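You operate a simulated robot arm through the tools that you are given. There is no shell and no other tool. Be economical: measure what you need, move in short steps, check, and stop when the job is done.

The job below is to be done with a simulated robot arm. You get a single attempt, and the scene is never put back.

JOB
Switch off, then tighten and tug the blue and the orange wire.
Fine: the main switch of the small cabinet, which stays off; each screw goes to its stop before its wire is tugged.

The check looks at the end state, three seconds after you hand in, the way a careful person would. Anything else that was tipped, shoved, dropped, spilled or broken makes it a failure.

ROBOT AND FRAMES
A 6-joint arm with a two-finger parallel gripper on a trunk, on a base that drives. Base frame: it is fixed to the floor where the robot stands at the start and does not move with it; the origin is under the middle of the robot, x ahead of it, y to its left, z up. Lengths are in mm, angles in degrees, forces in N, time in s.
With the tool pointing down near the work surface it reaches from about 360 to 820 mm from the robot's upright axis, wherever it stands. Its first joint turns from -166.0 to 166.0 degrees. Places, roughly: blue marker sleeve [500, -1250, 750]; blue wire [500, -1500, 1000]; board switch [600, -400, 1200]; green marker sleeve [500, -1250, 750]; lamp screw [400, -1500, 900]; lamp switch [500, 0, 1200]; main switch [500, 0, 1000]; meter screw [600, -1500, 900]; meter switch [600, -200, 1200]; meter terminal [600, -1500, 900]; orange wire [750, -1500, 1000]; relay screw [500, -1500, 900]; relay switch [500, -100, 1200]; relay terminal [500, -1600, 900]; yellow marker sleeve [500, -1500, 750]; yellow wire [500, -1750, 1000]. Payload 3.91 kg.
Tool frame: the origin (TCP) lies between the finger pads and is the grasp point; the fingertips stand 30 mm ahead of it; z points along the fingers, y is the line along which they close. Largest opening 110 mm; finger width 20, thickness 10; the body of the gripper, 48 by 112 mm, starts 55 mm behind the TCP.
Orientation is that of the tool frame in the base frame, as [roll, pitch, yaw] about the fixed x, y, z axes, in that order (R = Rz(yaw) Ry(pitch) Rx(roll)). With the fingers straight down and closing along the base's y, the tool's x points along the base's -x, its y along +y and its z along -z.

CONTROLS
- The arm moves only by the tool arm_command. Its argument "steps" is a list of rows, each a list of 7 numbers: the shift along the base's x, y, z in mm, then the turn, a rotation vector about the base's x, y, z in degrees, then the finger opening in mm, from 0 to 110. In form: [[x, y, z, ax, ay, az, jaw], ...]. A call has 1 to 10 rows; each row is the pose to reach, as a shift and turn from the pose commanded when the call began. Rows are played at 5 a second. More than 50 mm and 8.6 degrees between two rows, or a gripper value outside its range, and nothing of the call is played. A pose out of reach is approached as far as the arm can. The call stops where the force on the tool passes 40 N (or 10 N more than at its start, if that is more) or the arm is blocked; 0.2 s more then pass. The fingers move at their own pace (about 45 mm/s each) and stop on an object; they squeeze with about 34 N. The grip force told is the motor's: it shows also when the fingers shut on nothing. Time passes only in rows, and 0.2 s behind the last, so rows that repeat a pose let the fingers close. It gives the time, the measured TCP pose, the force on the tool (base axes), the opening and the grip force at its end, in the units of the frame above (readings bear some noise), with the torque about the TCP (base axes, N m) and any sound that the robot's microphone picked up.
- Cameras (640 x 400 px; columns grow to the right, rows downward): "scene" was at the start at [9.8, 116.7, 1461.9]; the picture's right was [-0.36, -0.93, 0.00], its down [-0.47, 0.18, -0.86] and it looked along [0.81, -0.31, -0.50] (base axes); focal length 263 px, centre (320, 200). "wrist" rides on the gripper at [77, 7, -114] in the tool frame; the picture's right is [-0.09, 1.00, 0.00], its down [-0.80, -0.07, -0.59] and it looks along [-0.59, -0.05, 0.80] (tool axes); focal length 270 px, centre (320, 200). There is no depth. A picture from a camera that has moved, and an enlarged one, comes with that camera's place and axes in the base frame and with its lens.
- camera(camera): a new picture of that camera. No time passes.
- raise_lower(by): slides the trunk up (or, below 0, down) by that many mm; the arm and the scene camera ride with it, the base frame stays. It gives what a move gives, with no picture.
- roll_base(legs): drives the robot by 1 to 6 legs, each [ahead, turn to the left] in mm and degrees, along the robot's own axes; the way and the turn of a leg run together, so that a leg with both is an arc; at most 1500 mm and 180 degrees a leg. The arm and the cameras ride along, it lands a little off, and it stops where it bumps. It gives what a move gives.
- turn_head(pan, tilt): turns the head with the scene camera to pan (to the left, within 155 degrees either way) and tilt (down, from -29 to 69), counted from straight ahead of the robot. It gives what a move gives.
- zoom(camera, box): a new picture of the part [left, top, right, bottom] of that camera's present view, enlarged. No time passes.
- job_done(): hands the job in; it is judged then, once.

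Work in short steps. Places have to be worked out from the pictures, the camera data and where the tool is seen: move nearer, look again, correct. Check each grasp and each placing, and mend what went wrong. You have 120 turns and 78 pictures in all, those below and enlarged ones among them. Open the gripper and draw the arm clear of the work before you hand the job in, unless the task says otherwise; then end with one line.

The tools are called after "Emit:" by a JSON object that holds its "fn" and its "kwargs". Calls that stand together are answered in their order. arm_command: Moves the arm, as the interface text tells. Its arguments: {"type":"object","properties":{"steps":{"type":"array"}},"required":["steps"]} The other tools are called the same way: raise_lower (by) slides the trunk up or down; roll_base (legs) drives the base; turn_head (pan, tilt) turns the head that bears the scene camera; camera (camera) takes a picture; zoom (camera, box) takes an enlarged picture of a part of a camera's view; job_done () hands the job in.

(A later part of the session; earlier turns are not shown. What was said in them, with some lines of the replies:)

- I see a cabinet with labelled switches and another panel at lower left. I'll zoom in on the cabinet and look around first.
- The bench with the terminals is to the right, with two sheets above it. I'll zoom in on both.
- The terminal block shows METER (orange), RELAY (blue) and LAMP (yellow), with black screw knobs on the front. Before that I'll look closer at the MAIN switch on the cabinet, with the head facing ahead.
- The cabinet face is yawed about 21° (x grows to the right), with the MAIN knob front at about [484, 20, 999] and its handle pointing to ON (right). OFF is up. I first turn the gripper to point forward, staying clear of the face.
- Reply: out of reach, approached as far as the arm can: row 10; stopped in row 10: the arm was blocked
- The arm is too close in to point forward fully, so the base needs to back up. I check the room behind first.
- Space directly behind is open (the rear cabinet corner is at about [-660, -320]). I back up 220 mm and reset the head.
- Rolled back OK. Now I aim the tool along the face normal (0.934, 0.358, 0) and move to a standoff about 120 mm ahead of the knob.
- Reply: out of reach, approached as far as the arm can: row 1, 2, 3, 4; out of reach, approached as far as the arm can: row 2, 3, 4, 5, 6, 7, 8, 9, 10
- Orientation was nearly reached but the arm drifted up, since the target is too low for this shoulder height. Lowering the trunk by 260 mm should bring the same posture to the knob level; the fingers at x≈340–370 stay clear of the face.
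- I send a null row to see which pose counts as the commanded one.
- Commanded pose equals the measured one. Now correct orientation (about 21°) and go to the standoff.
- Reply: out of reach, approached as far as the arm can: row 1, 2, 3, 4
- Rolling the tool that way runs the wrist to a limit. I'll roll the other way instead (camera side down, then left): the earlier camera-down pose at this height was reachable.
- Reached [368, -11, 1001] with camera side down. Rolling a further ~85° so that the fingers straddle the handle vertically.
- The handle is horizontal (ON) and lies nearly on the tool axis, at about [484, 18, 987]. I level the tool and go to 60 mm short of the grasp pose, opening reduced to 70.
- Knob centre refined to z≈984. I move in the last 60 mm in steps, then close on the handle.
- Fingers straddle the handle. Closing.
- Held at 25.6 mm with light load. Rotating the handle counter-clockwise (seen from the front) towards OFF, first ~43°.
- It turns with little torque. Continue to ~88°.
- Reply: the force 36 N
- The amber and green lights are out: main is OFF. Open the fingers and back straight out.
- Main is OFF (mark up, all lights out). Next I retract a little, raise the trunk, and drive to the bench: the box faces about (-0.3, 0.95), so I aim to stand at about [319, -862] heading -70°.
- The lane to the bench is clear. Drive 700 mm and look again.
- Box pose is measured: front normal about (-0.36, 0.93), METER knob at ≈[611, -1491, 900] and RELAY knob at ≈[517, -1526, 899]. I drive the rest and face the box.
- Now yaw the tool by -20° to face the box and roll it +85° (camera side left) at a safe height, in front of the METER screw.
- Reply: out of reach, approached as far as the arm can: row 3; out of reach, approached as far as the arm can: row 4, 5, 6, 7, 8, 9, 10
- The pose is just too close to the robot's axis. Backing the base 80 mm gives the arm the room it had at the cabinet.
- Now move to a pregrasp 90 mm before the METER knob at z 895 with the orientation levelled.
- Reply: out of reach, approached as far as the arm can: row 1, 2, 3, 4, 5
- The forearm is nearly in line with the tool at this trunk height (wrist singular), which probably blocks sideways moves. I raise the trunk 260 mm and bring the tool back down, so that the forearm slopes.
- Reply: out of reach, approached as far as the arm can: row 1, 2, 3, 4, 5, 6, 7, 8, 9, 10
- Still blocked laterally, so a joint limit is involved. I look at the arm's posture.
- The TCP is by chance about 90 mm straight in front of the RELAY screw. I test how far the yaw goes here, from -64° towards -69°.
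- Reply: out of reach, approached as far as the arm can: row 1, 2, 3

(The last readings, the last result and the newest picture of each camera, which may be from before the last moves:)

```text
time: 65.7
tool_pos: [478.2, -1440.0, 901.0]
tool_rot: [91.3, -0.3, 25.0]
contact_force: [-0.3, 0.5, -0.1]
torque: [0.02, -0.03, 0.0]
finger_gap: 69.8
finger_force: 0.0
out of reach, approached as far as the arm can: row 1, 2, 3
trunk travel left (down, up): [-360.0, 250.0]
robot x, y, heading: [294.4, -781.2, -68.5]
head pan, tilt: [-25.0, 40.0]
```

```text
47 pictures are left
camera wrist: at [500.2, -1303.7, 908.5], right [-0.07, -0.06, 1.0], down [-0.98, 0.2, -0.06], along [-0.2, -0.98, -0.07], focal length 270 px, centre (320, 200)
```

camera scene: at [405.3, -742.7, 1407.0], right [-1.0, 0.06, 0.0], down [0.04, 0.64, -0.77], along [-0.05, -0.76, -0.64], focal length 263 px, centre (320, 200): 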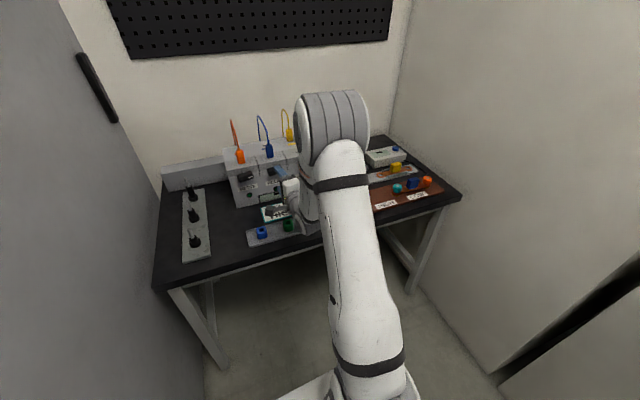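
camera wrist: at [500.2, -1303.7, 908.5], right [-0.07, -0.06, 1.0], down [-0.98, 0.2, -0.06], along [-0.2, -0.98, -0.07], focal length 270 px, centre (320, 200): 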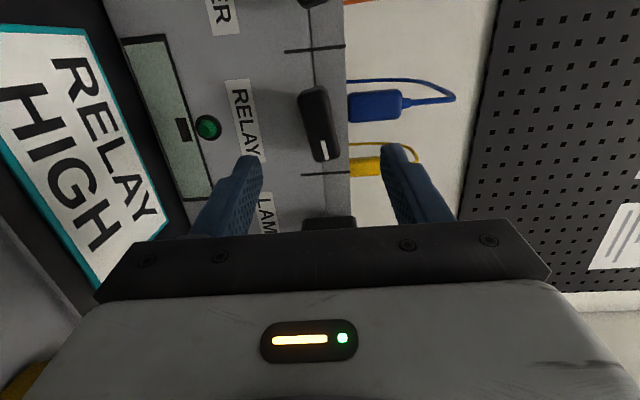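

Findings: the tool yaw must be at least ~10° left of the bearing to the TCP, so the base needs to stand ~140 mm further left, parallel to the wall. I retract, raise, and do a back-up plus shallow S-curve.

Emit:
{"fn": "arm_command", "kwargs": {"steps": [[-10, 27, 10, 0, 0, 0, 70], [-20, 54, 20, 0, 0, 0, 70], [-30, 80, 30, 0, 0, 0, 70]]}}

Emit:
{"fn": "raise_lower", "kwargs": {"by": 240}}

Emit:
{"fn": "roll_base", "kwargs": {"legs": [[-745, 0], [408, 20], [408, -20]]}}

Emit:
{"fn": "turn_head", "kwargs": {"pan": 0, "tilt": 45}}

Emit:
{"fn": "camera", "kwargs": {"camera": "scene"}}

```text
time: 66.5
tool_pos: [448.7, -1356.8, 930.2]
tool_rot: [91.2, -0.2, 25.0]
contact_force: [0.1, 0.2, 0.0]
torque: [0.03, -0.01, 0.01]
finger_gap: 70.0
finger_force: 0.1
trunk travel left (down, up): [-360.0, 250.0]
robot x, y, heading: [299.8, -782.1, -68.5]
head pan, tilt: [-25.0, 40.0]
```

```text
time: 69.0
tool_pos: [447.4, -1357.4, 1169.8]
tool_rot: [91.3, -0.3, 25.0]
contact_force: [0.7, 0.0, 0.1]
torque: [0.0, 0.01, 0.01]
finger_gap: 70.2
finger_force: 0.1
trunk travel left (down, up): [-600.0, 10.0]
robot x, y, heading: [297.8, -784.7, -68.7]
head pan, tilt: [-25.0, 40.0]
```

```text
time: 77.3
tool_pos: [605.9, -1365.2, 1168.7]
tool_rot: [91.4, -0.3, 25.2]
contact_force: [-0.3, -0.5, 0.8]
torque: [-0.03, -0.01, -0.03]
finger_gap: 69.9
finger_force: 0.0
trunk travel left (down, up): [-600.0, 10.0]
robot x, y, heading: [467.7, -786.9, -68.5]
head pan, tilt: [-25.0, 40.0]
```

```text
time: 78.2
tool_pos: [604.8, -1363.6, 1168.6]
tool_rot: [91.2, -0.3, 25.2]
contact_force: [-0.3, -0.1, -0.5]
torque: [-0.01, -0.03, 0.01]
finger_gap: 70.1
finger_force: 0.1
trunk travel left (down, up): [-600.0, 10.0]
robot x, y, heading: [467.9, -785.2, -68.5]
head pan, tilt: [0.0, 45.0]
```

```text
46 pictures are left
camera scene: at [608.9, -735.0, 1639.7], right [-0.93, -0.36, 0.0], down [-0.26, 0.66, -0.71], along [0.26, -0.66, -0.71], focal length 263 px, centre (320, 200)
```

scene: 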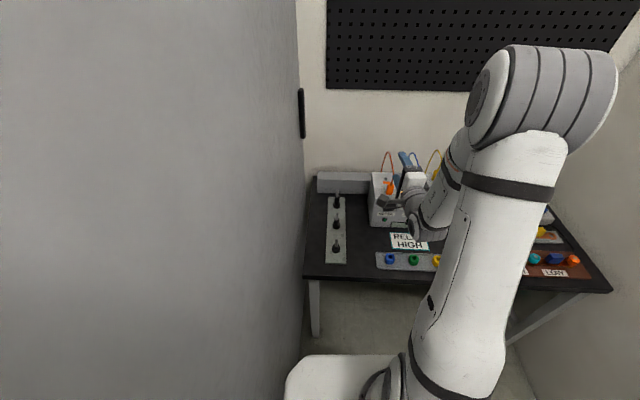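

Base now at [467, -786], parallel to the wall without bumping. Lower the trunk 260 and align before the METER knob.

Emit:
{"fn": "raise_lower", "kwargs": {"by": -260}}

Emit:
{"fn": "arm_command", "kwargs": {"steps": [[-8, -14, -5, 0.4, 0, -1.5, 70], [-16, -28, -10, 0.8, 0, -3, 70], [-25, -42, -14, 1.2, 0.1, -4.4, 70], [-25, -42, -14, 1.2, 0.1, -4.4, 70]]}}

Emit:
{"fn": "camera", "kwargs": {"camera": "wrist"}}

```text
time: 80.8
tool_pos: [606.7, -1363.3, 911.0]
tool_rot: [91.3, -0.3, 25.3]
contact_force: [-0.1, 0.5, 0.6]
torque: [0.02, -0.03, -0.01]
finger_gap: 70.2
finger_force: 0.1
trunk travel left (down, up): [-340.0, 270.0]
robot x, y, heading: [465.6, -782.7, -69.0]
head pan, tilt: [0.0, 45.0]
```

```text
time: 81.8
tool_pos: [580.1, -1406.1, 896.6]
tool_rot: [92.4, -0.7, 20.8]
contact_force: [-0.2, -0.5, 0.3]
torque: [0.0, 0.05, 0.0]
finger_gap: 70.0
finger_force: 0.1
trunk travel left (down, up): [-340.0, 270.0]
robot x, y, heading: [463.2, -783.8, -68.6]
head pan, tilt: [0.0, 45.0]
```

```text
45 pictures are left
camera wrist: at [612.4, -1272.5, 907.5], right [-0.08, -0.07, 0.99], down [-0.96, 0.27, -0.05], along [-0.27, -0.96, -0.09], focal length 270 px, centre (320, 200)
```

wrist: 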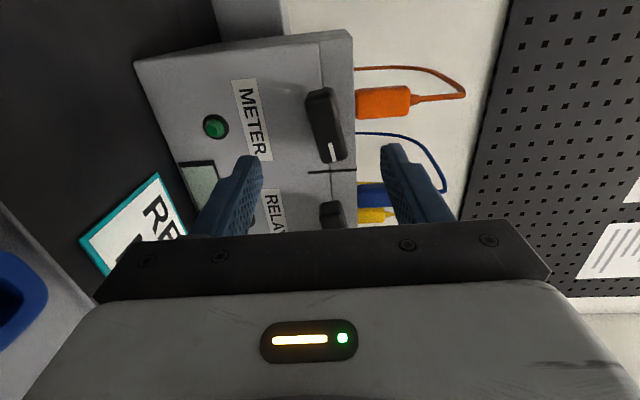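

Pregrasp reached; METER knob front refined to about [611, -1490, 900], handle roughly horizontal. Correct the 2.4° pitch and move in.

Emit:
{"fn": "arm_command", "kwargs": {"steps": [[6, -18, 3, -1.1, -0.4, 0, 60], [13, -36, 3.4, -2.2, -0.86, 0, 58], [20, -54, 3.4, -2.2, -0.86, 0, 58], [26.3, -72.3, 3.4, -2.2, -0.86, 0, 58], [26.3, -72.3, 3.4, -2.2, -0.86, 0, 58]]}}

Emit:
{"fn": "camera", "kwargs": {"camera": "wrist"}}

```text
time: 83.0
tool_pos: [607.7, -1476.1, 897.7]
tool_rot: [90.0, -0.7, 20.8]
contact_force: [-4.2, 18.1, -0.6]
torque: [0.6, 0.13, -0.12]
finger_gap: 58.3
finger_force: 0.5
trunk travel left (down, up): [-340.0, 270.0]
robot x, y, heading: [464.8, -782.4, -68.8]
head pan, tilt: [0.0, 45.0]
```

```text
44 pictures are left
camera wrist: at [639.1, -1342.3, 906.4], right [-0.09, -0.04, 0.99], down [-0.96, 0.27, -0.08], along [-0.27, -0.96, -0.06], focal length 270 px, centre (320, 200)
```

wrist: 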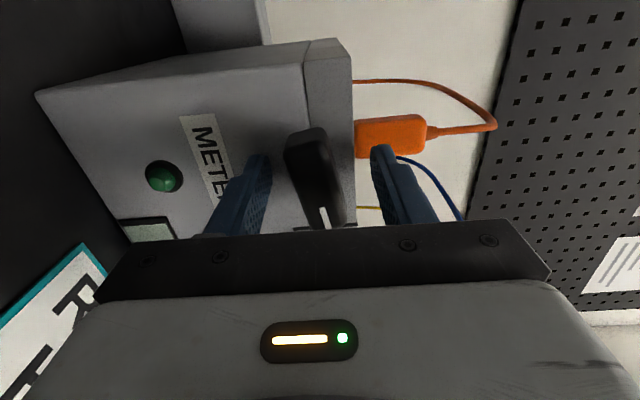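

18 N along the face normal: the fingertips touch the box face. Back off 7 mm and close.

Emit:
{"fn": "arm_command", "kwargs": {"steps": [[-3, 9, 0, 0, 0, 0, 58], [-3, 9, 0, 0, 0, 0, 0], [-3, 9, 0, 0, 0, 0, 0], [-3, 9, 0, 0, 0, 0, 0], [-3, 9, 0, 0, 0, 0, 0]]}}

```text
time: 84.2
tool_pos: [605.0, -1469.9, 898.4]
tool_rot: [90.2, -0.6, 20.8]
contact_force: [2.3, 1.4, -7.3]
torque: [-0.76, -0.27, 0.14]
finger_gap: 21.6
finger_force: 45.4
trunk travel left (down, up): [-340.0, 270.0]
robot x, y, heading: [468.8, -782.8, -68.5]
head pan, tilt: [0.0, 45.0]
```

Handle gripped (21.6 mm). Turn clockwise ~32° about the screw axis and read the torque.

Emit:
{"fn": "arm_command", "kwargs": {"steps": [[0, 0, -1, 2.86, -7.47, 0, 0], [0, 0, -1, 5.7, -14.9, 0, 0], [0, 0, -1, 8.6, -22.4, 0, 0], [0, 0, -1, 11.5, -29.9, 0, 0]]}}

```text
time: 85.2
tool_pos: [605.1, -1469.3, 898.5]
tool_rot: [90.2, -32.8, 20.7]
contact_force: [6.7, -3.4, -4.0]
torque: [-1.56, -0.49, 0.41]
finger_gap: 22.2
finger_force: 45.3
trunk travel left (down, up): [-340.0, 270.0]
robot x, y, heading: [462.9, -783.6, -68.6]
head pan, tilt: [0.0, 45.0]
```

Low resistance; continue.

Emit:
{"fn": "arm_command", "kwargs": {"steps": [[0, 0, 0, 2.86, -7.47, 0, 0], [0, 0, 0, 5.7, -14.9, 0, 0], [0, 0, 0, 8.6, -22.4, 0, 0], [0, 0, 0, 11.5, -29.9, 0, 0]]}}

Emit:
{"fn": "camera", "kwargs": {"camera": "wrist"}}

```text
time: 86.2
tool_pos: [604.5, -1469.5, 899.5]
tool_rot: [90.4, -64.8, 20.6]
contact_force: [7.2, -5.4, 1.8]
torque: [-1.5, -0.52, -0.46]
finger_gap: 22.9
finger_force: 44.6
trunk travel left (down, up): [-340.0, 270.0]
robot x, y, heading: [467.3, -781.7, -69.2]
head pan, tilt: [0.0, 45.0]
```

```text
43 pictures are left
camera wrist: at [589.1, -1353.4, 970.5], right [-0.88, -0.34, 0.34], down [-0.47, 0.46, -0.75], along [0.1, -0.82, -0.56], focal length 270 px, centre (320, 200)
```

wrist: 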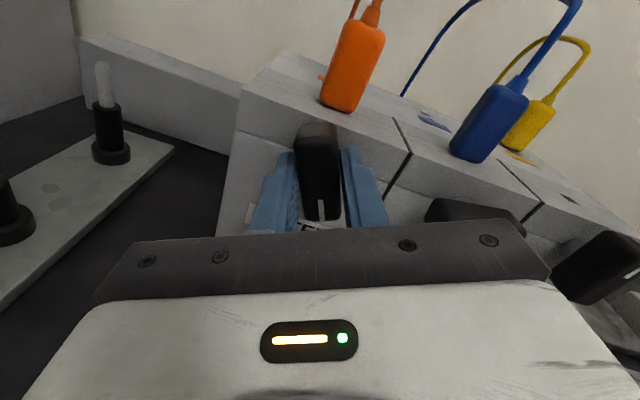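

The handle turns with the fingers; mark end now points down-right. Continue 32°.

Emit:
{"fn": "arm_command", "kwargs": {"steps": [[0, 0, 0, 2.86, -7.47, 0, 0], [0, 0, 0, 5.7, -14.9, 0, 0], [0, 0, 0, 8.6, -22.4, 0, 0], [0, 0, 0, 11.5, -29.9, 0, 0]]}}

```text
time: 87.2
tool_pos: [604.8, -1470.0, 897.8]
tool_rot: [-92.6, -83.2, -156.3]
contact_force: [5.4, -7.9, 1.8]
torque: [-0.86, 1.27, -1.19]
finger_gap: 25.0
finger_force: 44.8
trunk travel left (down, up): [-340.0, 270.0]
robot x, y, heading: [465.5, -785.0, -68.6]
head pan, tilt: [0.0, 45.0]
```

Torque about the axis jumped to about -1.5 N m and the gap widened: looks like the stop. I check with a picture.

Emit:
{"fn": "camera", "kwargs": {"camera": "wrist"}}

Emit:
{"fn": "turn_head", "kwargs": {"pan": 5, "tilt": 45}}

Emit:
{"fn": "zoom", "kwargs": {"camera": "scene", "box": [270, 80, 430, 200]}}

```text
42 pictures are left
camera wrist: at [549.0, -1368.7, 972.8], right [-0.91, -0.35, -0.21], down [-0.06, 0.62, -0.78], along [0.4, -0.7, -0.59], focal length 270 px, centre (320, 200)
```

wrist: 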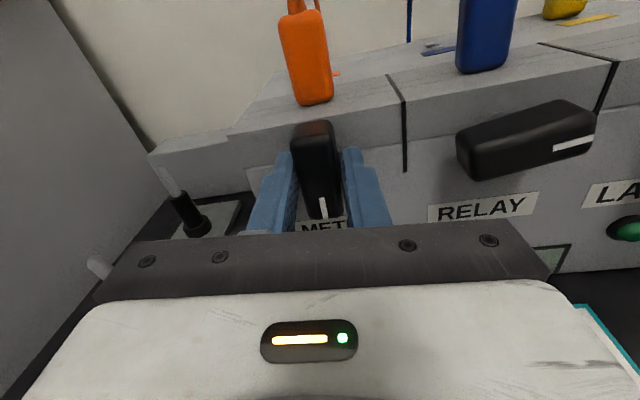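

```text
time: 87.9
tool_pos: [604.8, -1469.2, 897.4]
tool_rot: [-92.5, -83.3, -156.3]
contact_force: [3.8, -7.1, 1.8]
torque: [0.02, 1.25, -1.2]
finger_gap: 24.8
finger_force: 45.3
trunk travel left (down, up): [-340.0, 270.0]
robot x, y, heading: [465.2, -781.7, -68.7]
head pan, tilt: [5.0, 45.0]
```

```text
3.33 times, centred on (350, 140) of scene
camera zoom: at [616.3, -732.7, 1379.6], right [-0.9, -0.44, 0.0], down [-0.31, 0.63, -0.71], along [0.31, -0.63, -0.71], focal length 877 px, centre (220, 400)
```

zoom: 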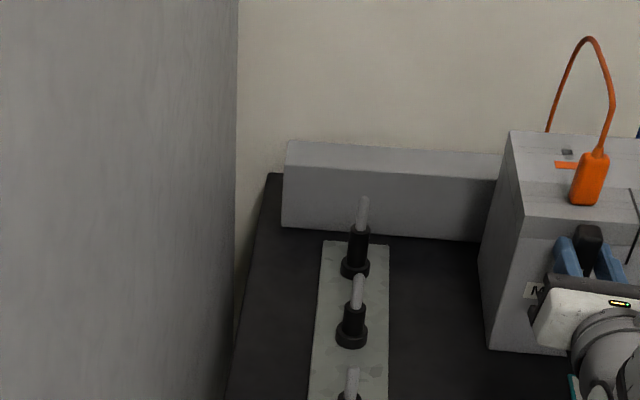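

The handle is about vertical now (mark down). One small extra turn to confirm it's the stop.

Emit:
{"fn": "arm_command", "kwargs": {"steps": [[0, 0, 0, 1.4, -3.7, 0, 0], [0, 0, 0, 2.86, -7.47, 0, 0], [0, 0, 0, 2.86, -7.47, 0, 0]]}}

```text
time: 88.7
tool_pos: [604.5, -1468.5, 898.8]
tool_rot: [-91.0, -75.1, -157.9]
contact_force: [3.3, -0.5, -2.5]
torque: [-1.12, 1.46, -1.17]
finger_gap: 28.3
finger_force: 45.1
trunk travel left (down, up): [-340.0, 270.0]
robot x, y, heading: [464.8, -785.4, -68.9]
head pan, tilt: [5.0, 45.0]
```

The gap grows (28 mm) as the handle stays put: it is at its stop. Open here and back out straight.

Emit:
{"fn": "arm_command", "kwargs": {"steps": [[0, 0, 0, 0, 0, 0, 60], [0, 0, 0, 0, 0, 0, 60], [-7, 18, 0, 0, 0, 0, 60], [-18, 47, 0, 0, 0, 0, 60], [-32, 84, 0, 0, 0, 0, 60]]}}

Emit:
{"fn": "camera", "kwargs": {"camera": "wrist"}}

```text
time: 89.9
tool_pos: [570.2, -1384.1, 897.8]
tool_rot: [-90.6, -75.2, -158.3]
contact_force: [0.0, -0.2, -0.7]
torque: [0.02, -0.01, 0.0]
finger_gap: 59.8
finger_force: 0.1
trunk travel left (down, up): [-340.0, 270.0]
robot x, y, heading: [464.5, -782.9, -68.8]
head pan, tilt: [5.0, 45.0]
```

```text
40 pictures are left
camera wrist: at [506.4, -1287.5, 970.1], right [-0.88, -0.34, -0.34], down [0.04, 0.65, -0.75], along [0.48, -0.68, -0.56], focal length 270 px, centre (320, 200)
```

wrist: 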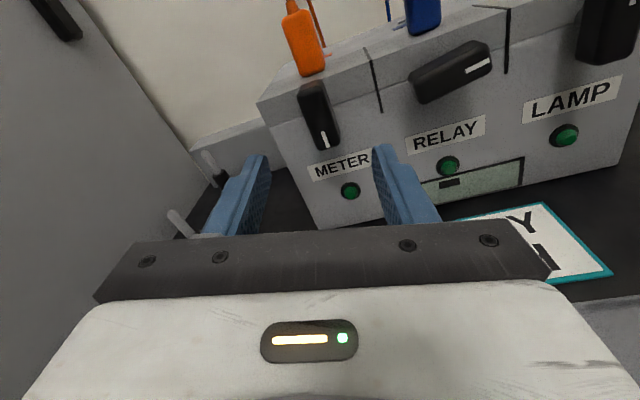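

METER handle is vertical at its stop. Now roll back ~105° while moving over in front of the RELAY screw (target grasp ≈[510, -1506, 897]).

Emit:
{"fn": "arm_command", "kwargs": {"steps": [[-9, -4, 0, -3.0, 7.9, 0, 60], [-18, -8, 0, -6.1, 15.9, 0, 60], [-27, -12, 0, -9.1, 23.8, 0, 60], [-36, -17, 0, -12.2, 31.8, 0, 60], [-46, -21, 0, -15.2, 39.7, 0, 60], [-55, -25, 0, -18.3, 47.6, 0, 60], [-64, -29, 0, -21.3, 55.6, 0, 60], [-73, -34, 0, -24.3, 63.5, 0, 60], [-82, -38, 0, -27.4, 71.5, 0, 60], [-91, -42, 0, -30.4, 79.4, 0, 60]]}}

Emit:
{"fn": "arm_command", "kwargs": {"steps": [[0, 0, 0, -2.4, 6.2, 0, 60], [0, 0, 0, -4.8, 12.4, 0, 60], [0, 0, 0, -7.2, 18.7, 0, 60], [0, 0, 0, -7.2, 18.7, 0, 60]]}}

Emit:
{"fn": "camera", "kwargs": {"camera": "wrist"}}

```text
time: 92.1
tool_pos: [480.2, -1426.9, 898.5]
tool_rot: [90.2, -19.6, 20.7]
contact_force: [0.3, 0.0, -0.2]
torque: [-0.02, 0.04, -0.04]
finger_gap: 60.3
finger_force: 0.0
trunk travel left (down, up): [-340.0, 270.0]
robot x, y, heading: [467.1, -780.1, -68.8]
head pan, tilt: [5.0, 45.0]
```

```text
time: 93.1
tool_pos: [481.8, -1425.8, 899.4]
tool_rot: [90.0, 0.5, 20.7]
contact_force: [0.3, -0.2, -0.5]
torque: [-0.04, 0.01, 0.0]
finger_gap: 60.2
finger_force: 0.1
trunk travel left (down, up): [-340.0, 270.0]
robot x, y, heading: [469.5, -785.7, -68.8]
head pan, tilt: [5.0, 45.0]
```

```text
39 pictures are left
camera wrist: at [513.2, -1292.9, 903.8], right [-0.08, -0.03, 1.0], down [-0.96, 0.27, -0.06], along [-0.27, -0.96, -0.05], focal length 270 px, centre (320, 200)
```

wrist: 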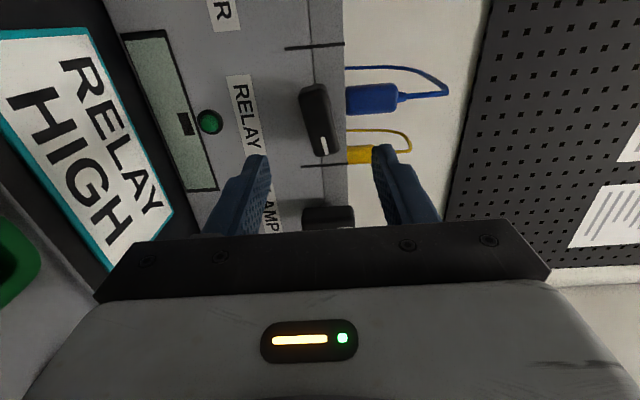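

Well centred on the RELAY knob. Move in and close.

Emit:
{"fn": "arm_command", "kwargs": {"steps": [[7, -20, -1, 0, 0, 0, 58], [14, -40, -1, 0, 0, 0, 58], [21.5, -60, -1, 0, 0, 0, 58], [28.6, -80, -1, 0, 0, 0, 58], [28.6, -80, -1, 0, 0, 0, 58]]}}

Emit:
{"fn": "arm_command", "kwargs": {"steps": [[0, 0, 0, 0, 0, 0, 0], [0, 0, 0, 0, 0, 0, 0], [0, 0, 0, 0, 0, 0, 0], [0, 0, 0, 0, 0, 0, 0]]}}

```text
time: 94.3
tool_pos: [509.1, -1507.3, 895.3]
tool_rot: [90.1, 0.3, 20.6]
contact_force: [0.1, 1.3, -0.7]
torque: [0.0, -0.01, 0.01]
finger_gap: 58.0
finger_force: 0.0
trunk travel left (down, up): [-340.0, 270.0]
robot x, y, heading: [464.0, -780.5, -68.7]
head pan, tilt: [5.0, 45.0]
```

```text
time: 95.3
tool_pos: [508.8, -1506.2, 897.9]
tool_rot: [90.0, 0.3, 20.7]
contact_force: [-0.8, -2.9, 7.5]
torque: [0.0, -0.01, -0.01]
finger_gap: 22.1
finger_force: 45.2
trunk travel left (down, up): [-340.0, 270.0]
robot x, y, heading: [468.1, -780.9, -68.7]
head pan, tilt: [5.0, 45.0]
```

Gripped (22 mm). Turn clockwise, z +1 to relieve the load.

Emit:
{"fn": "arm_command", "kwargs": {"steps": [[0, 0, 1, 2.86, -7.47, 0, 0], [0, 0, 1, 5.7, -14.9, 0, 0], [0, 0, 1, 8.6, -22.4, 0, 0], [0, 0, 1, 11.5, -29.9, 0, 0], [0, 0, 1, 14.3, -37.4, 0, 0], [0, 0, 1, 17.2, -44.8, 0, 0], [0, 0, 1, 20, -52.3, 0, 0], [0, 0, 1, 22.9, -59.8, 0, 0]]}}

Emit:
{"fn": "arm_command", "kwargs": {"steps": [[0, 0, 0, 2.86, -7.47, 0, 0], [0, 0, 0, 5.7, -14.9, 0, 0], [0, 0, 0, 8.6, -22.4, 0, 0]]}}

```text
time: 97.1
tool_pos: [511.1, -1507.1, 896.1]
tool_rot: [91.1, -63.8, 20.0]
contact_force: [7.3, 10.3, -17.7]
torque: [-1.23, -0.36, -0.42]
finger_gap: 22.5
finger_force: 45.2
trunk travel left (down, up): [-340.0, 270.0]
robot x, y, heading: [464.4, -779.1, -68.6]
head pan, tilt: [5.0, 45.0]
```

```text
time: 97.9
tool_pos: [512.1, -1506.3, 896.7]
tool_rot: [102.1, -87.8, 9.0]
contact_force: [14.2, 18.3, -22.2]
torque: [-0.83, -0.28, -0.8]
finger_gap: 22.8
finger_force: 45.2
trunk travel left (down, up): [-340.0, 270.0]
robot x, y, heading: [464.1, -783.2, -68.7]
head pan, tilt: [5.0, 45.0]
```

No axial torque yet at ~88°. Continue in small turns, relieving z by 2 mm.

Emit:
{"fn": "arm_command", "kwargs": {"steps": [[1, 1, -2, 2.15, -5.6, 0, 0], [1, 1, -2, 4.3, -11.2, 0, 0], [1, 1, -2, 4.3, -11.2, 0, 0]]}}

```text
time: 98.7
tool_pos: [511.4, -1506.4, 897.6]
tool_rot: [-90.3, -80.3, -158.7]
contact_force: [10.3, 3.9, -2.6]
torque: [-0.31, 1.45, -1.16]
finger_gap: 26.2
finger_force: 45.1
trunk travel left (down, up): [-340.0, 270.0]
robot x, y, heading: [467.4, -784.4, -68.7]
head pan, tilt: [5.0, 45.0]
```

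Torque -1.5 N m and the gap opens: the stop. A little more to be sure, then release and back out.

Emit:
{"fn": "arm_command", "kwargs": {"steps": [[0, 0, 0, 2.15, -5.6, 0, 0], [0, 0, 0, 2.15, -5.6, 0, 0]]}}

Emit:
{"fn": "arm_command", "kwargs": {"steps": [[0, 0, 0, 0, 0, 0, 60], [0, 0, 0, 0, 0, 0, 60], [-7, 18, 0, 0, 0, 0, 60], [-18, 47, 0, 0, 0, 0, 60], [-32, 84, 0, 0, 0, 0, 60]]}}

Emit:
{"fn": "camera", "kwargs": {"camera": "wrist"}}

```text
time: 99.3
tool_pos: [512.2, -1506.4, 897.5]
tool_rot: [-90.3, -74.4, -158.5]
contact_force: [8.1, -1.6, 1.4]
torque: [-1.05, 1.42, -1.24]
finger_gap: 28.5
finger_force: 45.4
trunk travel left (down, up): [-340.0, 270.0]
robot x, y, heading: [464.7, -782.1, -68.6]
head pan, tilt: [5.0, 45.0]
```

```text
time: 100.5
tool_pos: [478.8, -1421.2, 896.1]
tool_rot: [-90.8, -74.3, -158.1]
contact_force: [0.6, -0.4, -0.1]
torque: [0.01, -0.01, 0.01]
finger_gap: 59.8
finger_force: 0.0
trunk travel left (down, up): [-340.0, 270.0]
robot x, y, heading: [464.6, -780.6, -68.5]
head pan, tilt: [5.0, 45.0]
```

```text
38 pictures are left
camera wrist: at [412.1, -1325.7, 968.4], right [-0.87, -0.34, -0.35], down [0.05, 0.66, -0.75], along [0.49, -0.67, -0.56], focal length 270 px, centre (320, 200)
```

wrist: 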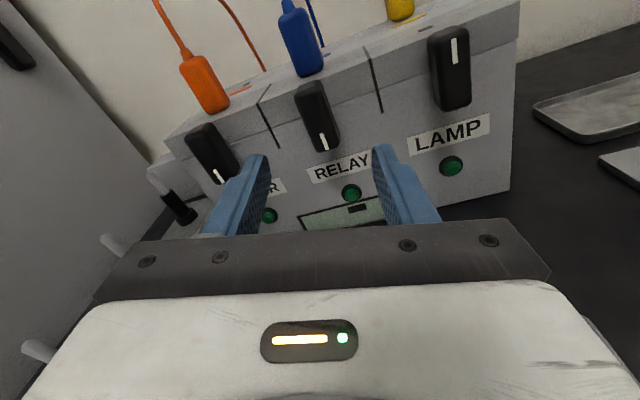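

Both screws are at their stops (marks down). Now a closer look at the wire ends on top of the box.

Emit:
{"fn": "turn_head", "kwargs": {"pan": -10, "tilt": 50}}

Emit:
{"fn": "zoom", "kwargs": {"camera": "wrist", "box": [140, 0, 440, 130]}}

Emit:
{"fn": "camera", "kwargs": {"camera": "scene"}}

```text
time: 101.3
tool_pos: [478.7, -1422.6, 896.8]
tool_rot: [-90.9, -74.2, -158.1]
contact_force: [0.0, 1.8, -1.2]
torque: [-0.03, 0.01, 0.0]
finger_gap: 60.1
finger_force: 0.0
trunk travel left (down, up): [-340.0, 270.0]
robot x, y, heading: [465.1, -784.0, -68.6]
head pan, tilt: [-10.0, 50.0]
```

```text
2.13 times, centred on (290, 65) of wrist
camera zoom: at [412.0, -1326.2, 968.2], right [-0.87, -0.34, -0.35], down [0.05, 0.66, -0.75], along [0.49, -0.67, -0.56], focal length 577 px, centre (384, 488)
```

zoom: 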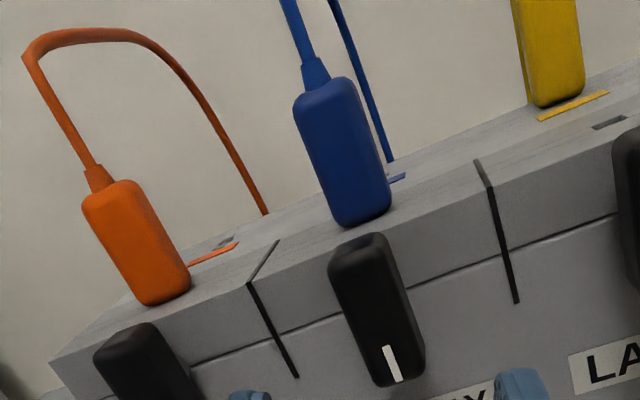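

```text
36 pictures are left
camera scene: at [594.8, -734.7, 1372.8], right [-0.98, -0.2, 0.0], down [-0.15, 0.75, -0.64], along [0.13, -0.63, -0.77], focal length 263 px, centre (320, 200)
```

scene: 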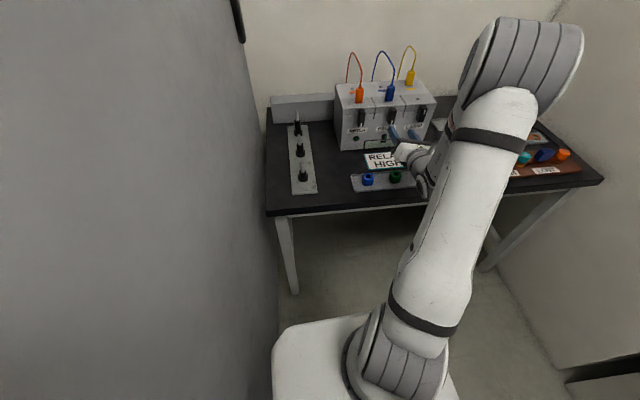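

Plugs stand on the box top (z≈918–968), about 24 mm behind the front face, in line with their screws. I level the roll (camera side up), rise to z 953 and come in front of the blue plug, grasp ≈[531, -1558, 953].

Emit:
{"fn": "arm_command", "kwargs": {"steps": [[0, 0, 19, -1.8, 4.7, 0, 60], [0, 0, 38, -3.6, 9.3, 0, 60], [8, -20, 56.5, -5.4, 14, 0, 60], [14, -36, 56.5, -5.4, 14, 0, 60], [20.5, -53, 56.5, -5.4, 14, 0, 60], [20.5, -53, 56.5, -5.4, 14, 0, 60]]}}

Emit:
{"fn": "camera", "kwargs": {"camera": "wrist"}}

```text
time: 102.7
tool_pos: [499.7, -1474.1, 952.1]
tool_rot: [-108.9, -89.1, -140.2]
contact_force: [-0.3, 0.1, -0.3]
torque: [-0.03, 0.01, 0.01]
finger_gap: 60.1
finger_force: 0.0
trunk travel left (down, up): [-340.0, 270.0]
robot x, y, heading: [462.9, -783.6, -68.8]
head pan, tilt: [-10.0, 50.0]
```

```text
35 pictures are left
camera wrist: at [451.0, -1371.7, 1029.0], right [-0.93, -0.36, -0.1], down [-0.14, 0.59, -0.8], along [0.34, -0.73, -0.59], focal length 270 px, centre (320, 200)
```

wrist: 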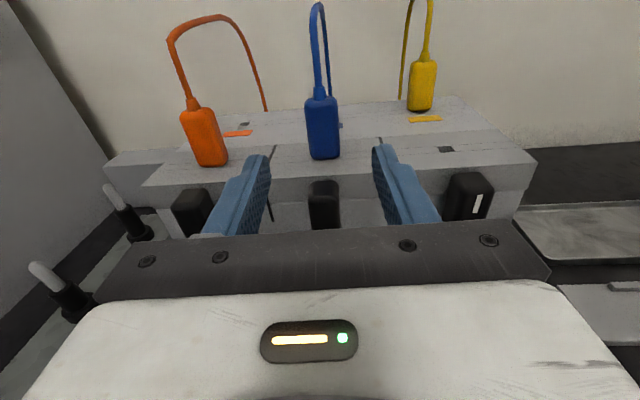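

Blue plug is centred between the fingers. Move in and close gently.

Emit:
{"fn": "arm_command", "kwargs": {"steps": [[8, -22, 4, 0, 0, 0, 60], [16, -44, 4, 0, 0, 0, 60], [24, -65, 4, 0, 0, 0, 60], [33, -87, 4, 0, 0, 0, 60], [33, -87, 4, 0, 0, 0, 60]]}}

Emit:
{"fn": "camera", "kwargs": {"camera": "wrist"}}

```text
time: 103.9
tool_pos: [531.3, -1556.9, 955.6]
tool_rot: [-117.5, -89.1, -131.6]
contact_force: [-5.2, 24.5, 7.6]
torque: [1.21, 0.41, -0.47]
finger_gap: 60.0
finger_force: 0.1
trunk travel left (down, up): [-340.0, 270.0]
robot x, y, heading: [467.5, -781.1, -68.7]
head pan, tilt: [-10.0, 50.0]
stopped in row 5: the force on the tool passed its limit (the readings are from after the stop); the commanded pose is now the measured one
```

```text
34 pictures are left
camera wrist: at [482.9, -1454.3, 1032.7], right [-0.93, -0.36, -0.1], down [-0.14, 0.59, -0.8], along [0.34, -0.72, -0.6], focal length 270 px, centre (320, 200)
```

wrist: 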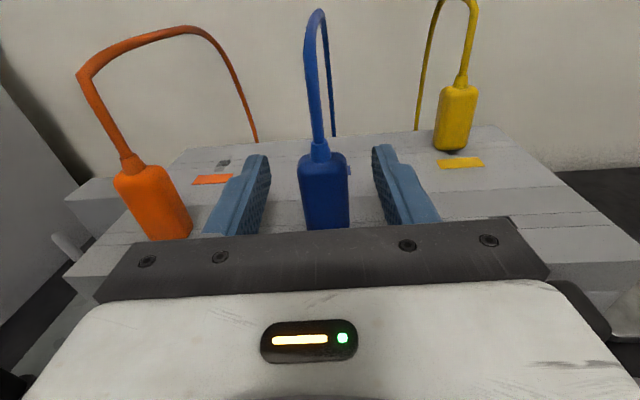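

The gripper body touched the RELAY knob (25 N). I back off, pitch the tool 25° nose-down so its body sits higher, and come in again. First I check the knob was not moved.

Emit:
{"fn": "arm_command", "kwargs": {"steps": [[-7, 18, 0, 0, 0, 0, 60], [-14, 37, 0, 0, 0, 0, 60], [-14, 37, 10, 7.8, 3, 0, 60], [-14, 37, 15, 15.6, 6, 0, 60], [-14, 37, 20, 23.4, 8.95, 0, 60], [-14, 37, 20, 23.4, 8.95, 0, 60]]}}

Emit:
{"fn": "camera", "kwargs": {"camera": "wrist"}}

```text
time: 105.3
tool_pos: [518.0, -1523.6, 973.4]
tool_rot: [-178.1, -64.4, -71.0]
contact_force: [-0.4, 0.2, -0.1]
torque: [-0.01, -0.03, -0.02]
finger_gap: 59.8
finger_force: 0.0
trunk travel left (down, up): [-340.0, 270.0]
robot x, y, heading: [464.6, -782.7, -68.6]
head pan, tilt: [-10.0, 50.0]
```

```text
33 pictures are left
camera wrist: at [485.6, -1461.5, 1091.3], right [-0.95, -0.31, -0.09], down [-0.24, 0.85, -0.46], along [0.22, -0.42, -0.88], focal length 270 px, centre (320, 200)
```

wrist: 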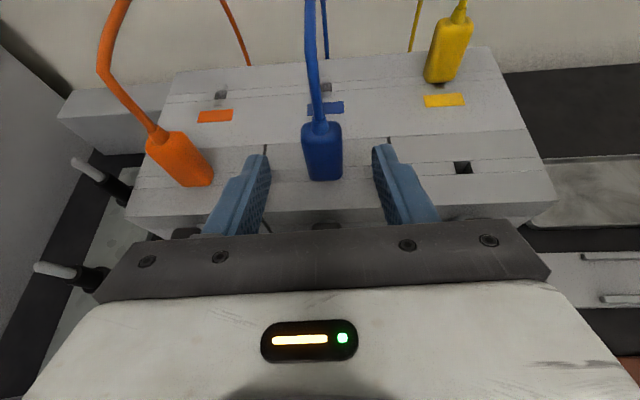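

From here the plug sits over the front hole (q≈-1648), as expected for a terminal. Move in to [532, -1561, 952] and close.

Emit:
{"fn": "arm_command", "kwargs": {"steps": [[5, -13, -7, 0, 0, 0, 60], [10, -26, -14, 0, 0, 0, 60], [14, -38, -22, 0, 0, 0, 60], [14, -38, -22, 0, 0, 0, 60]]}}

Emit:
{"fn": "arm_command", "kwargs": {"steps": [[0, 0, 0, 0, 0, 0, 40], [0, 0, 0, 0, 0, 0, 10], [0, 0, 0, 0, 0, 0, 10], [0, 0, 0, 0, 0, 0, 10], [0, 0, 0, 0, 0, 0, 10]]}}

Emit:
{"fn": "camera", "kwargs": {"camera": "wrist"}}

```text
time: 106.3
tool_pos: [531.0, -1560.8, 950.8]
tool_rot: [-178.1, -64.3, -71.1]
contact_force: [0.8, -0.3, -0.4]
torque: [0.0, 0.0, 0.01]
finger_gap: 60.0
finger_force: 0.0
trunk travel left (down, up): [-340.0, 270.0]
robot x, y, heading: [466.4, -786.0, -68.5]
head pan, tilt: [-10.0, 50.0]
```

```text
time: 107.5
tool_pos: [531.0, -1563.0, 952.0]
tool_rot: [-178.1, -64.3, -71.0]
contact_force: [-4.6, -2.0, -0.4]
torque: [-0.08, 0.25, 0.02]
finger_gap: 25.0
finger_force: 34.5
trunk travel left (down, up): [-340.0, 270.0]
robot x, y, heading: [465.3, -781.8, -68.8]
head pan, tilt: [-10.0, 50.0]
```

```text
32 pictures are left
camera wrist: at [498.9, -1499.7, 1069.4], right [-0.94, -0.31, -0.09], down [-0.24, 0.85, -0.46], along [0.23, -0.42, -0.88], focal length 270 px, centre (320, 200)
```

wrist: 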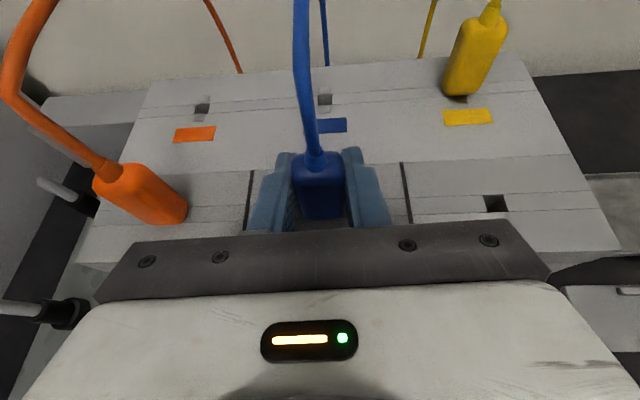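

Blue plug held (25 mm). Tug straight up in small steps and read the force.

Emit:
{"fn": "arm_command", "kwargs": {"steps": [[0, 0, 1, 0, 0, 0, 5], [0, 0, 2, 0, 0, 0, 5], [0, 0, 2, 0, 0, 0, 5]]}}

```text
time: 108.3
tool_pos: [531.7, -1561.7, 954.1]
tool_rot: [-178.1, -64.2, -71.1]
contact_force: [-5.5, -1.3, -2.0]
torque: [-0.06, 0.29, -0.01]
finger_gap: 24.9
finger_force: 34.1
trunk travel left (down, up): [-340.0, 270.0]
robot x, y, heading: [464.3, -786.6, -68.5]
head pan, tilt: [-10.0, 50.0]
```

Emit:
{"fn": "arm_command", "kwargs": {"steps": [[0, 0, 1, 0, 0, 0, 5], [0, 0, 2, 0, 0, 0, 5], [0, 0, 2, 0, 0, 0, 5]]}}

```text
time: 109.1
tool_pos: [530.5, -1561.6, 953.4]
tool_rot: [-178.0, -64.2, -71.2]
contact_force: [-6.4, -0.3, -9.8]
torque: [0.01, 0.29, -0.04]
finger_gap: 25.0
finger_force: 34.3
trunk travel left (down, up): [-340.0, 270.0]
robot x, y, heading: [461.4, -784.9, -68.4]
head pan, tilt: [-10.0, 50.0]
```

It now resists (-10 N). Pull a little harder for a clear tug.

Emit:
{"fn": "arm_command", "kwargs": {"steps": [[0, 0, 1, 0, 0, 0, 5], [0, 0, 2, 0, 0, 0, 5], [0, 0, 3, 0, 0, 0, 5], [0, 0, 3, 0, 0, 0, 5]]}}

```text
time: 110.1
tool_pos: [530.9, -1562.7, 954.4]
tool_rot: [-177.9, -64.0, -71.3]
contact_force: [-6.5, 2.9, -25.2]
torque: [0.16, 0.32, -0.02]
finger_gap: 24.9
finger_force: 34.2
trunk travel left (down, up): [-340.0, 270.0]
robot x, y, heading: [464.5, -778.6, -68.8]
head pan, tilt: [-10.0, 50.0]
```

25 N and the blue wire holds. Ease off by 7 mm, open and draw back up and away.

Emit:
{"fn": "arm_command", "kwargs": {"steps": [[0, 0, -4, 0, 0, 0, 5], [0, 0, -7, 0, 0, 0, 5], [0, 0, -7, 0, 0, 0, 60], [0, 0, -7, 0, 0, 0, 60], [0, 0, -6, 0, 0, 0, 60], [-5, 14, 2, 0, 0, 0, 60], [-18, 47, 20, 0, 0, 0, 60]]}}

Emit:
{"fn": "camera", "kwargs": {"camera": "wrist"}}

```text
time: 111.7
tool_pos: [513.9, -1514.5, 978.6]
tool_rot: [-178.2, -64.3, -71.0]
contact_force: [-0.2, 0.1, -0.2]
torque: [-0.01, 0.01, 0.01]
finger_gap: 60.2
finger_force: 0.0
trunk travel left (down, up): [-340.0, 270.0]
robot x, y, heading: [463.3, -779.7, -68.6]
head pan, tilt: [-10.0, 50.0]
```

```text
31 pictures are left
camera wrist: at [482.2, -1452.3, 1096.0], right [-0.94, -0.31, -0.09], down [-0.24, 0.85, -0.46], along [0.22, -0.42, -0.88], focal length 270 px, centre (320, 200)
```

wrist: 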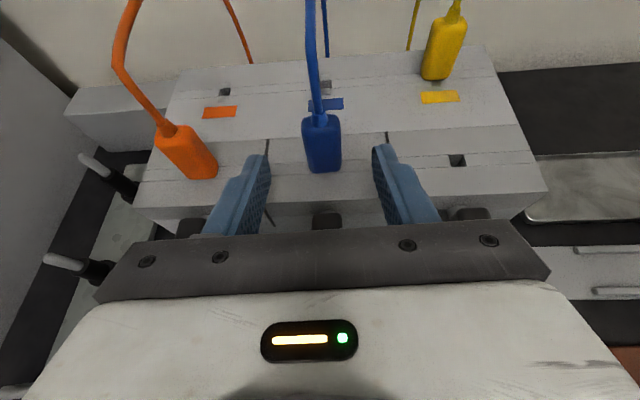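

Blue is in place. Shift 101 mm left to stand before the orange plug.

Emit:
{"fn": "arm_command", "kwargs": {"steps": [[-5, 14, 5, 0, 0, 0, 60], [27, 26, 5, 0, 0, 0, 60], [58, 38, 5, 0, 0, 0, 60], [89.5, 50, 5, 0, 0, 0, 60], [89.5, 50, 5, 0, 0, 0, 60]]}}

Emit:
{"fn": "camera", "kwargs": {"camera": "wrist"}}

```text
time: 112.9
tool_pos: [602.0, -1462.4, 983.2]
tool_rot: [-178.2, -64.3, -71.0]
contact_force: [0.1, 0.4, 0.6]
torque: [-0.01, 0.0, 0.01]
finger_gap: 59.8
finger_force: 0.1
trunk travel left (down, up): [-340.0, 270.0]
robot x, y, heading: [462.7, -785.7, -68.6]
head pan, tilt: [-10.0, 50.0]
```

```text
30 pictures are left
camera wrist: at [571.7, -1400.8, 1101.3], right [-0.94, -0.31, -0.09], down [-0.24, 0.85, -0.46], along [0.22, -0.42, -0.88], focal length 270 px, centre (320, 200)
```

wrist: 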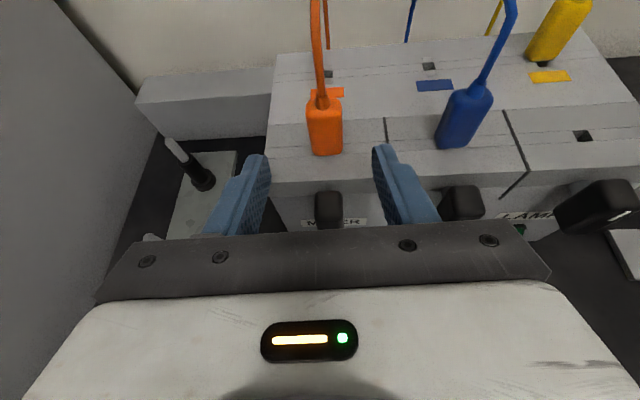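

Orange plug is centred. Move in to ≈[625, -1526, 952] and close.

Emit:
{"fn": "arm_command", "kwargs": {"steps": [[6, -16, -5, 0, 0, 0, 60], [12, -32, -12, 0, 0, 0, 60], [17, -48, -22, 0, 0, 0, 60], [22.5, -63.5, -31, 0, 0, 0, 60], [22.5, -63.5, -31, 0, 0, 0, 60]]}}

Emit:
{"fn": "arm_command", "kwargs": {"steps": [[0, 0, 0, 0, 0, 0, 40], [0, 0, 0, 0, 0, 0, 10], [0, 0, 0, 0, 0, 0, 10], [0, 0, 0, 0, 0, 0, 10], [0, 0, 0, 0, 0, 0, 5]]}}

```text
time: 114.1
tool_pos: [626.2, -1528.0, 952.2]
tool_rot: [-178.1, -64.3, -71.1]
contact_force: [-0.2, 0.5, 0.7]
torque: [0.04, -0.02, 0.02]
finger_gap: 60.1
finger_force: 0.0
trunk travel left (down, up): [-340.0, 270.0]
robot x, y, heading: [462.3, -780.7, -68.7]
head pan, tilt: [-10.0, 50.0]
```

```text
time: 115.3
tool_pos: [624.3, -1527.3, 951.8]
tool_rot: [-178.1, -64.4, -71.1]
contact_force: [-4.2, -1.0, -0.8]
torque: [-0.02, 0.25, -0.01]
finger_gap: 25.1
finger_force: 34.6
trunk travel left (down, up): [-340.0, 270.0]
robot x, y, heading: [465.8, -783.1, -68.7]
head pan, tilt: [-10.0, 50.0]
```

Orange plug held (25 mm). Tug upward in small steps.

Emit:
{"fn": "arm_command", "kwargs": {"steps": [[0, 0, 1, 0, 0, 0, 5], [0, 0, 2, 0, 0, 0, 5], [0, 0, 3, 0, 0, 0, 5], [0, 0, 4, 0, 0, 0, 5], [0, 0, 4, 0, 0, 0, 5]]}}

```text
time: 116.5
tool_pos: [625.4, -1528.3, 954.5]
tool_rot: [-178.1, -64.2, -71.3]
contact_force: [-3.8, -0.5, -9.2]
torque: [0.02, 0.21, -0.02]
finger_gap: 24.9
finger_force: 34.2
trunk travel left (down, up): [-340.0, 270.0]
robot x, y, heading: [466.0, -786.1, -68.8]
head pan, tilt: [-10.0, 50.0]
```

Emit:
{"fn": "arm_command", "kwargs": {"steps": [[0, 0, 1, 0, 0, 0, 5], [0, 0, 2, 0, 0, 0, 5], [0, 0, 3, 0, 0, 0, 5], [0, 0, 3, 0, 0, 0, 5]]}}

```text
time: 117.5
tool_pos: [624.5, -1529.4, 955.9]
tool_rot: [-178.1, -63.9, -71.0]
contact_force: [-4.0, 1.2, -25.5]
torque: [0.18, 0.22, -0.03]
finger_gap: 24.9
finger_force: 33.3
trunk travel left (down, up): [-340.0, 270.0]
robot x, y, heading: [462.3, -780.5, -68.5]
head pan, tilt: [-10.0, 50.0]
```

The orange wire holds at 25 N too. Ease off, open, draw back, and look.

Emit:
{"fn": "arm_command", "kwargs": {"steps": [[0, 0, -4, 0, 0, 0, 5], [0, 0, -7, 0, 0, 0, 5], [0, 0, -7, 0, 0, 0, 60], [0, 0, -7, 0, 0, 0, 60], [0, 0, -6, 0, 0, 0, 60], [-5, 14, 2, 0, 0, 0, 60], [-18, 47, 20, 0, 0, 0, 60], [-34, 90, 40, 0, 0, 0, 60], [-48, 125, 60, 0, 0, 0, 60]]}}

Emit:
{"fn": "camera", "kwargs": {"camera": "wrist"}}

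Emit:
{"fn": "zoom", "kwargs": {"camera": "scene", "box": [250, 30, 450, 200]}}

```text
time: 119.5
tool_pos: [577.6, -1402.7, 1018.9]
tool_rot: [-178.1, -64.4, -71.0]
contact_force: [0.2, -0.1, 0.1]
torque: [0.02, -0.01, 0.01]
finger_gap: 60.1
finger_force: 0.1
trunk travel left (down, up): [-340.0, 270.0]
robot x, y, heading: [465.0, -782.4, -68.6]
head pan, tilt: [-10.0, 50.0]
```

```text
29 pictures are left
camera wrist: at [545.9, -1340.6, 1137.0], right [-0.94, -0.31, -0.09], down [-0.24, 0.85, -0.46], along [0.23, -0.42, -0.88], focal length 270 px, centre (320, 200)
```

wrist: 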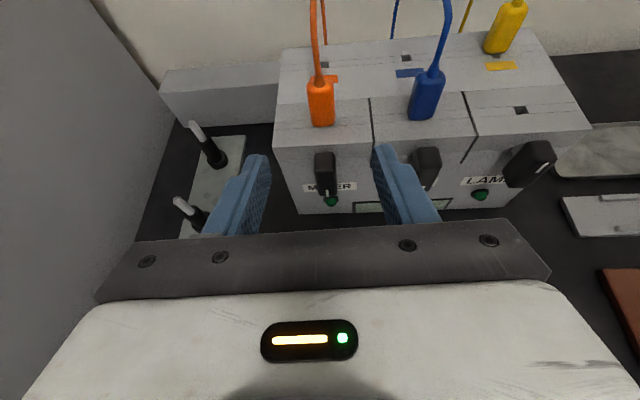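

```text
2.35 times, centred on (350, 115) of scene
camera zoom: at [594.6, -734.1, 1372.7], right [-0.98, -0.2, 0.0], down [-0.15, 0.75, -0.64], along [0.13, -0.63, -0.77], focal length 619 px, centre (249, 400)
```

zoom: 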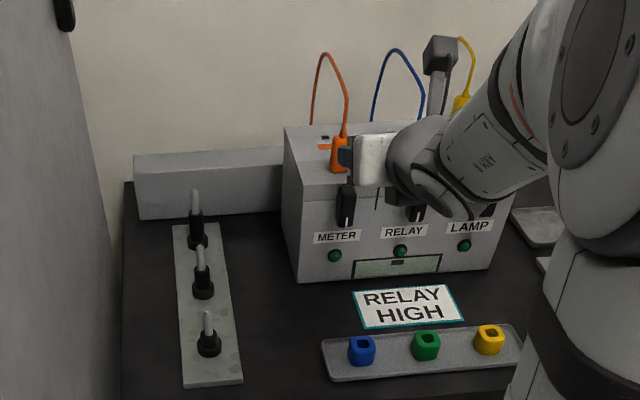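

The LAMP handle's look is odd from this angle; I move the arm away up and check all three knobs from the head camera.

Emit:
{"fn": "raise_lower", "kwargs": {"by": 230}}

Emit:
{"fn": "camera", "kwargs": {"camera": "scene"}}

Emit:
{"fn": "zoom", "kwargs": {"camera": "wrist", "box": [260, 0, 620, 240]}}

```text
time: 121.9
tool_pos: [577.4, -1403.0, 1247.5]
tool_rot: [-178.3, -64.4, -71.0]
contact_force: [0.0, 0.4, 0.3]
torque: [0.03, 0.0, -0.01]
finger_gap: 60.2
finger_force: 0.1
trunk travel left (down, up): [-570.0, 40.0]
robot x, y, heading: [466.4, -780.9, -68.7]
head pan, tilt: [-10.0, 50.0]
```

```text
27 pictures are left
camera scene: at [594.7, -734.4, 1602.7], right [-0.98, -0.2, 0.0], down [-0.15, 0.75, -0.64], along [0.13, -0.63, -0.77], focal length 263 px, centre (320, 200)
```

scene: 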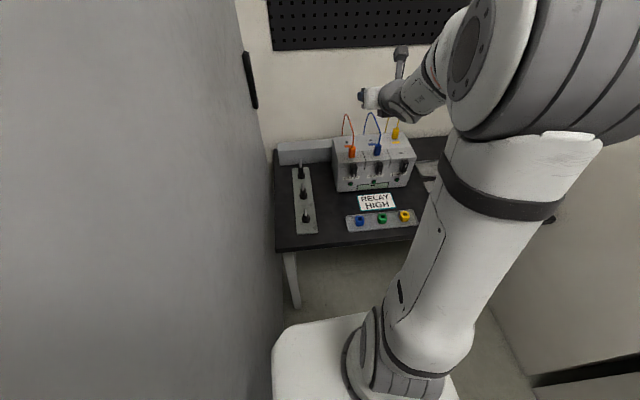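

```text
1.67 times, centred on (440, 120) of wrist
camera zoom: at [546.0, -1341.3, 1366.5], right [-0.94, -0.31, -0.09], down [-0.24, 0.85, -0.46], along [0.23, -0.42, -0.88], focal length 450 px, centre (120, 333)
```

zoom: 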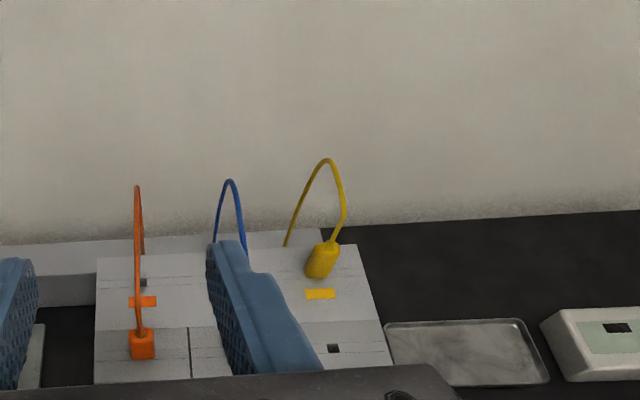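

Emit:
{"fn": "zoom", "kwargs": {"camera": "scene", "box": [325, 105, 425, 205]}}

```text
4.00 times, centred on (375, 155) of scene
camera zoom: at [594.7, -734.4, 1602.7], right [-0.98, -0.2, 0.0], down [-0.15, 0.75, -0.64], along [0.13, -0.63, -0.77], focal length 1053 px, centre (100, 380)
```

zoom: 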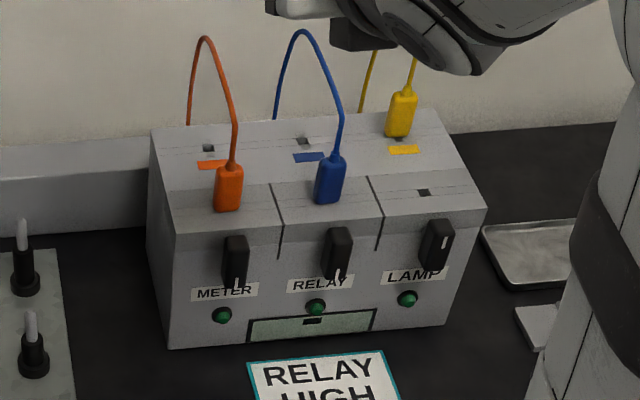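

All in order: both screws at stop, LAMP untouched, wires seated. A last glance back at the MAIN switch.

Emit:
{"fn": "turn_head", "kwargs": {"pan": 125, "tilt": 35}}

Emit:
{"fn": "camera", "kwargs": {"camera": "scene"}}

```text
time: 124.0
tool_pos: [578.2, -1403.4, 1248.4]
tool_rot: [-178.1, -64.4, -71.1]
contact_force: [-0.3, -0.5, -0.2]
torque: [0.0, -0.03, -0.03]
finger_gap: 60.0
finger_force: 0.0
trunk travel left (down, up): [-570.0, 40.0]
robot x, y, heading: [467.9, -782.9, -68.8]
head pan, tilt: [125.0, 35.0]
```

```text
24 pictures are left
camera scene: at [628.5, -585.6, 1624.5], right [0.83, -0.56, 0.0], down [-0.32, -0.48, -0.82], along [0.45, 0.68, -0.57], focal length 263 px, centre (320, 200)
```

scene: 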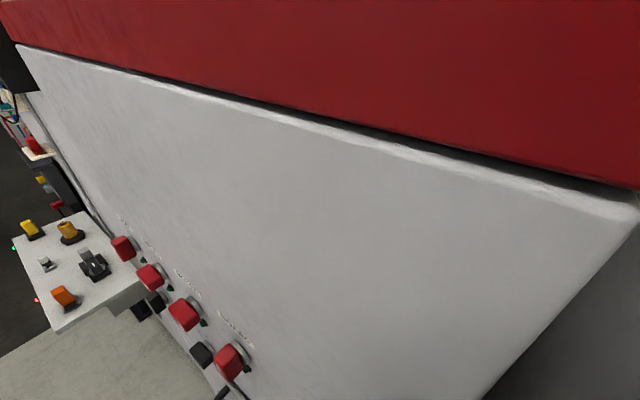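

No cabinet lights are lit, so the main is still off. The arm is clear and the gripper is open, so I hand in.

Emit:
{"fn": "job_done", "kwargs": {}}

```text
The job is handed in.
```

The main switch is off and stayed off. The relay (blue) and meter (orange) screws were each turned to their stops, and then each wire was tugged upward at about 25 N and held.
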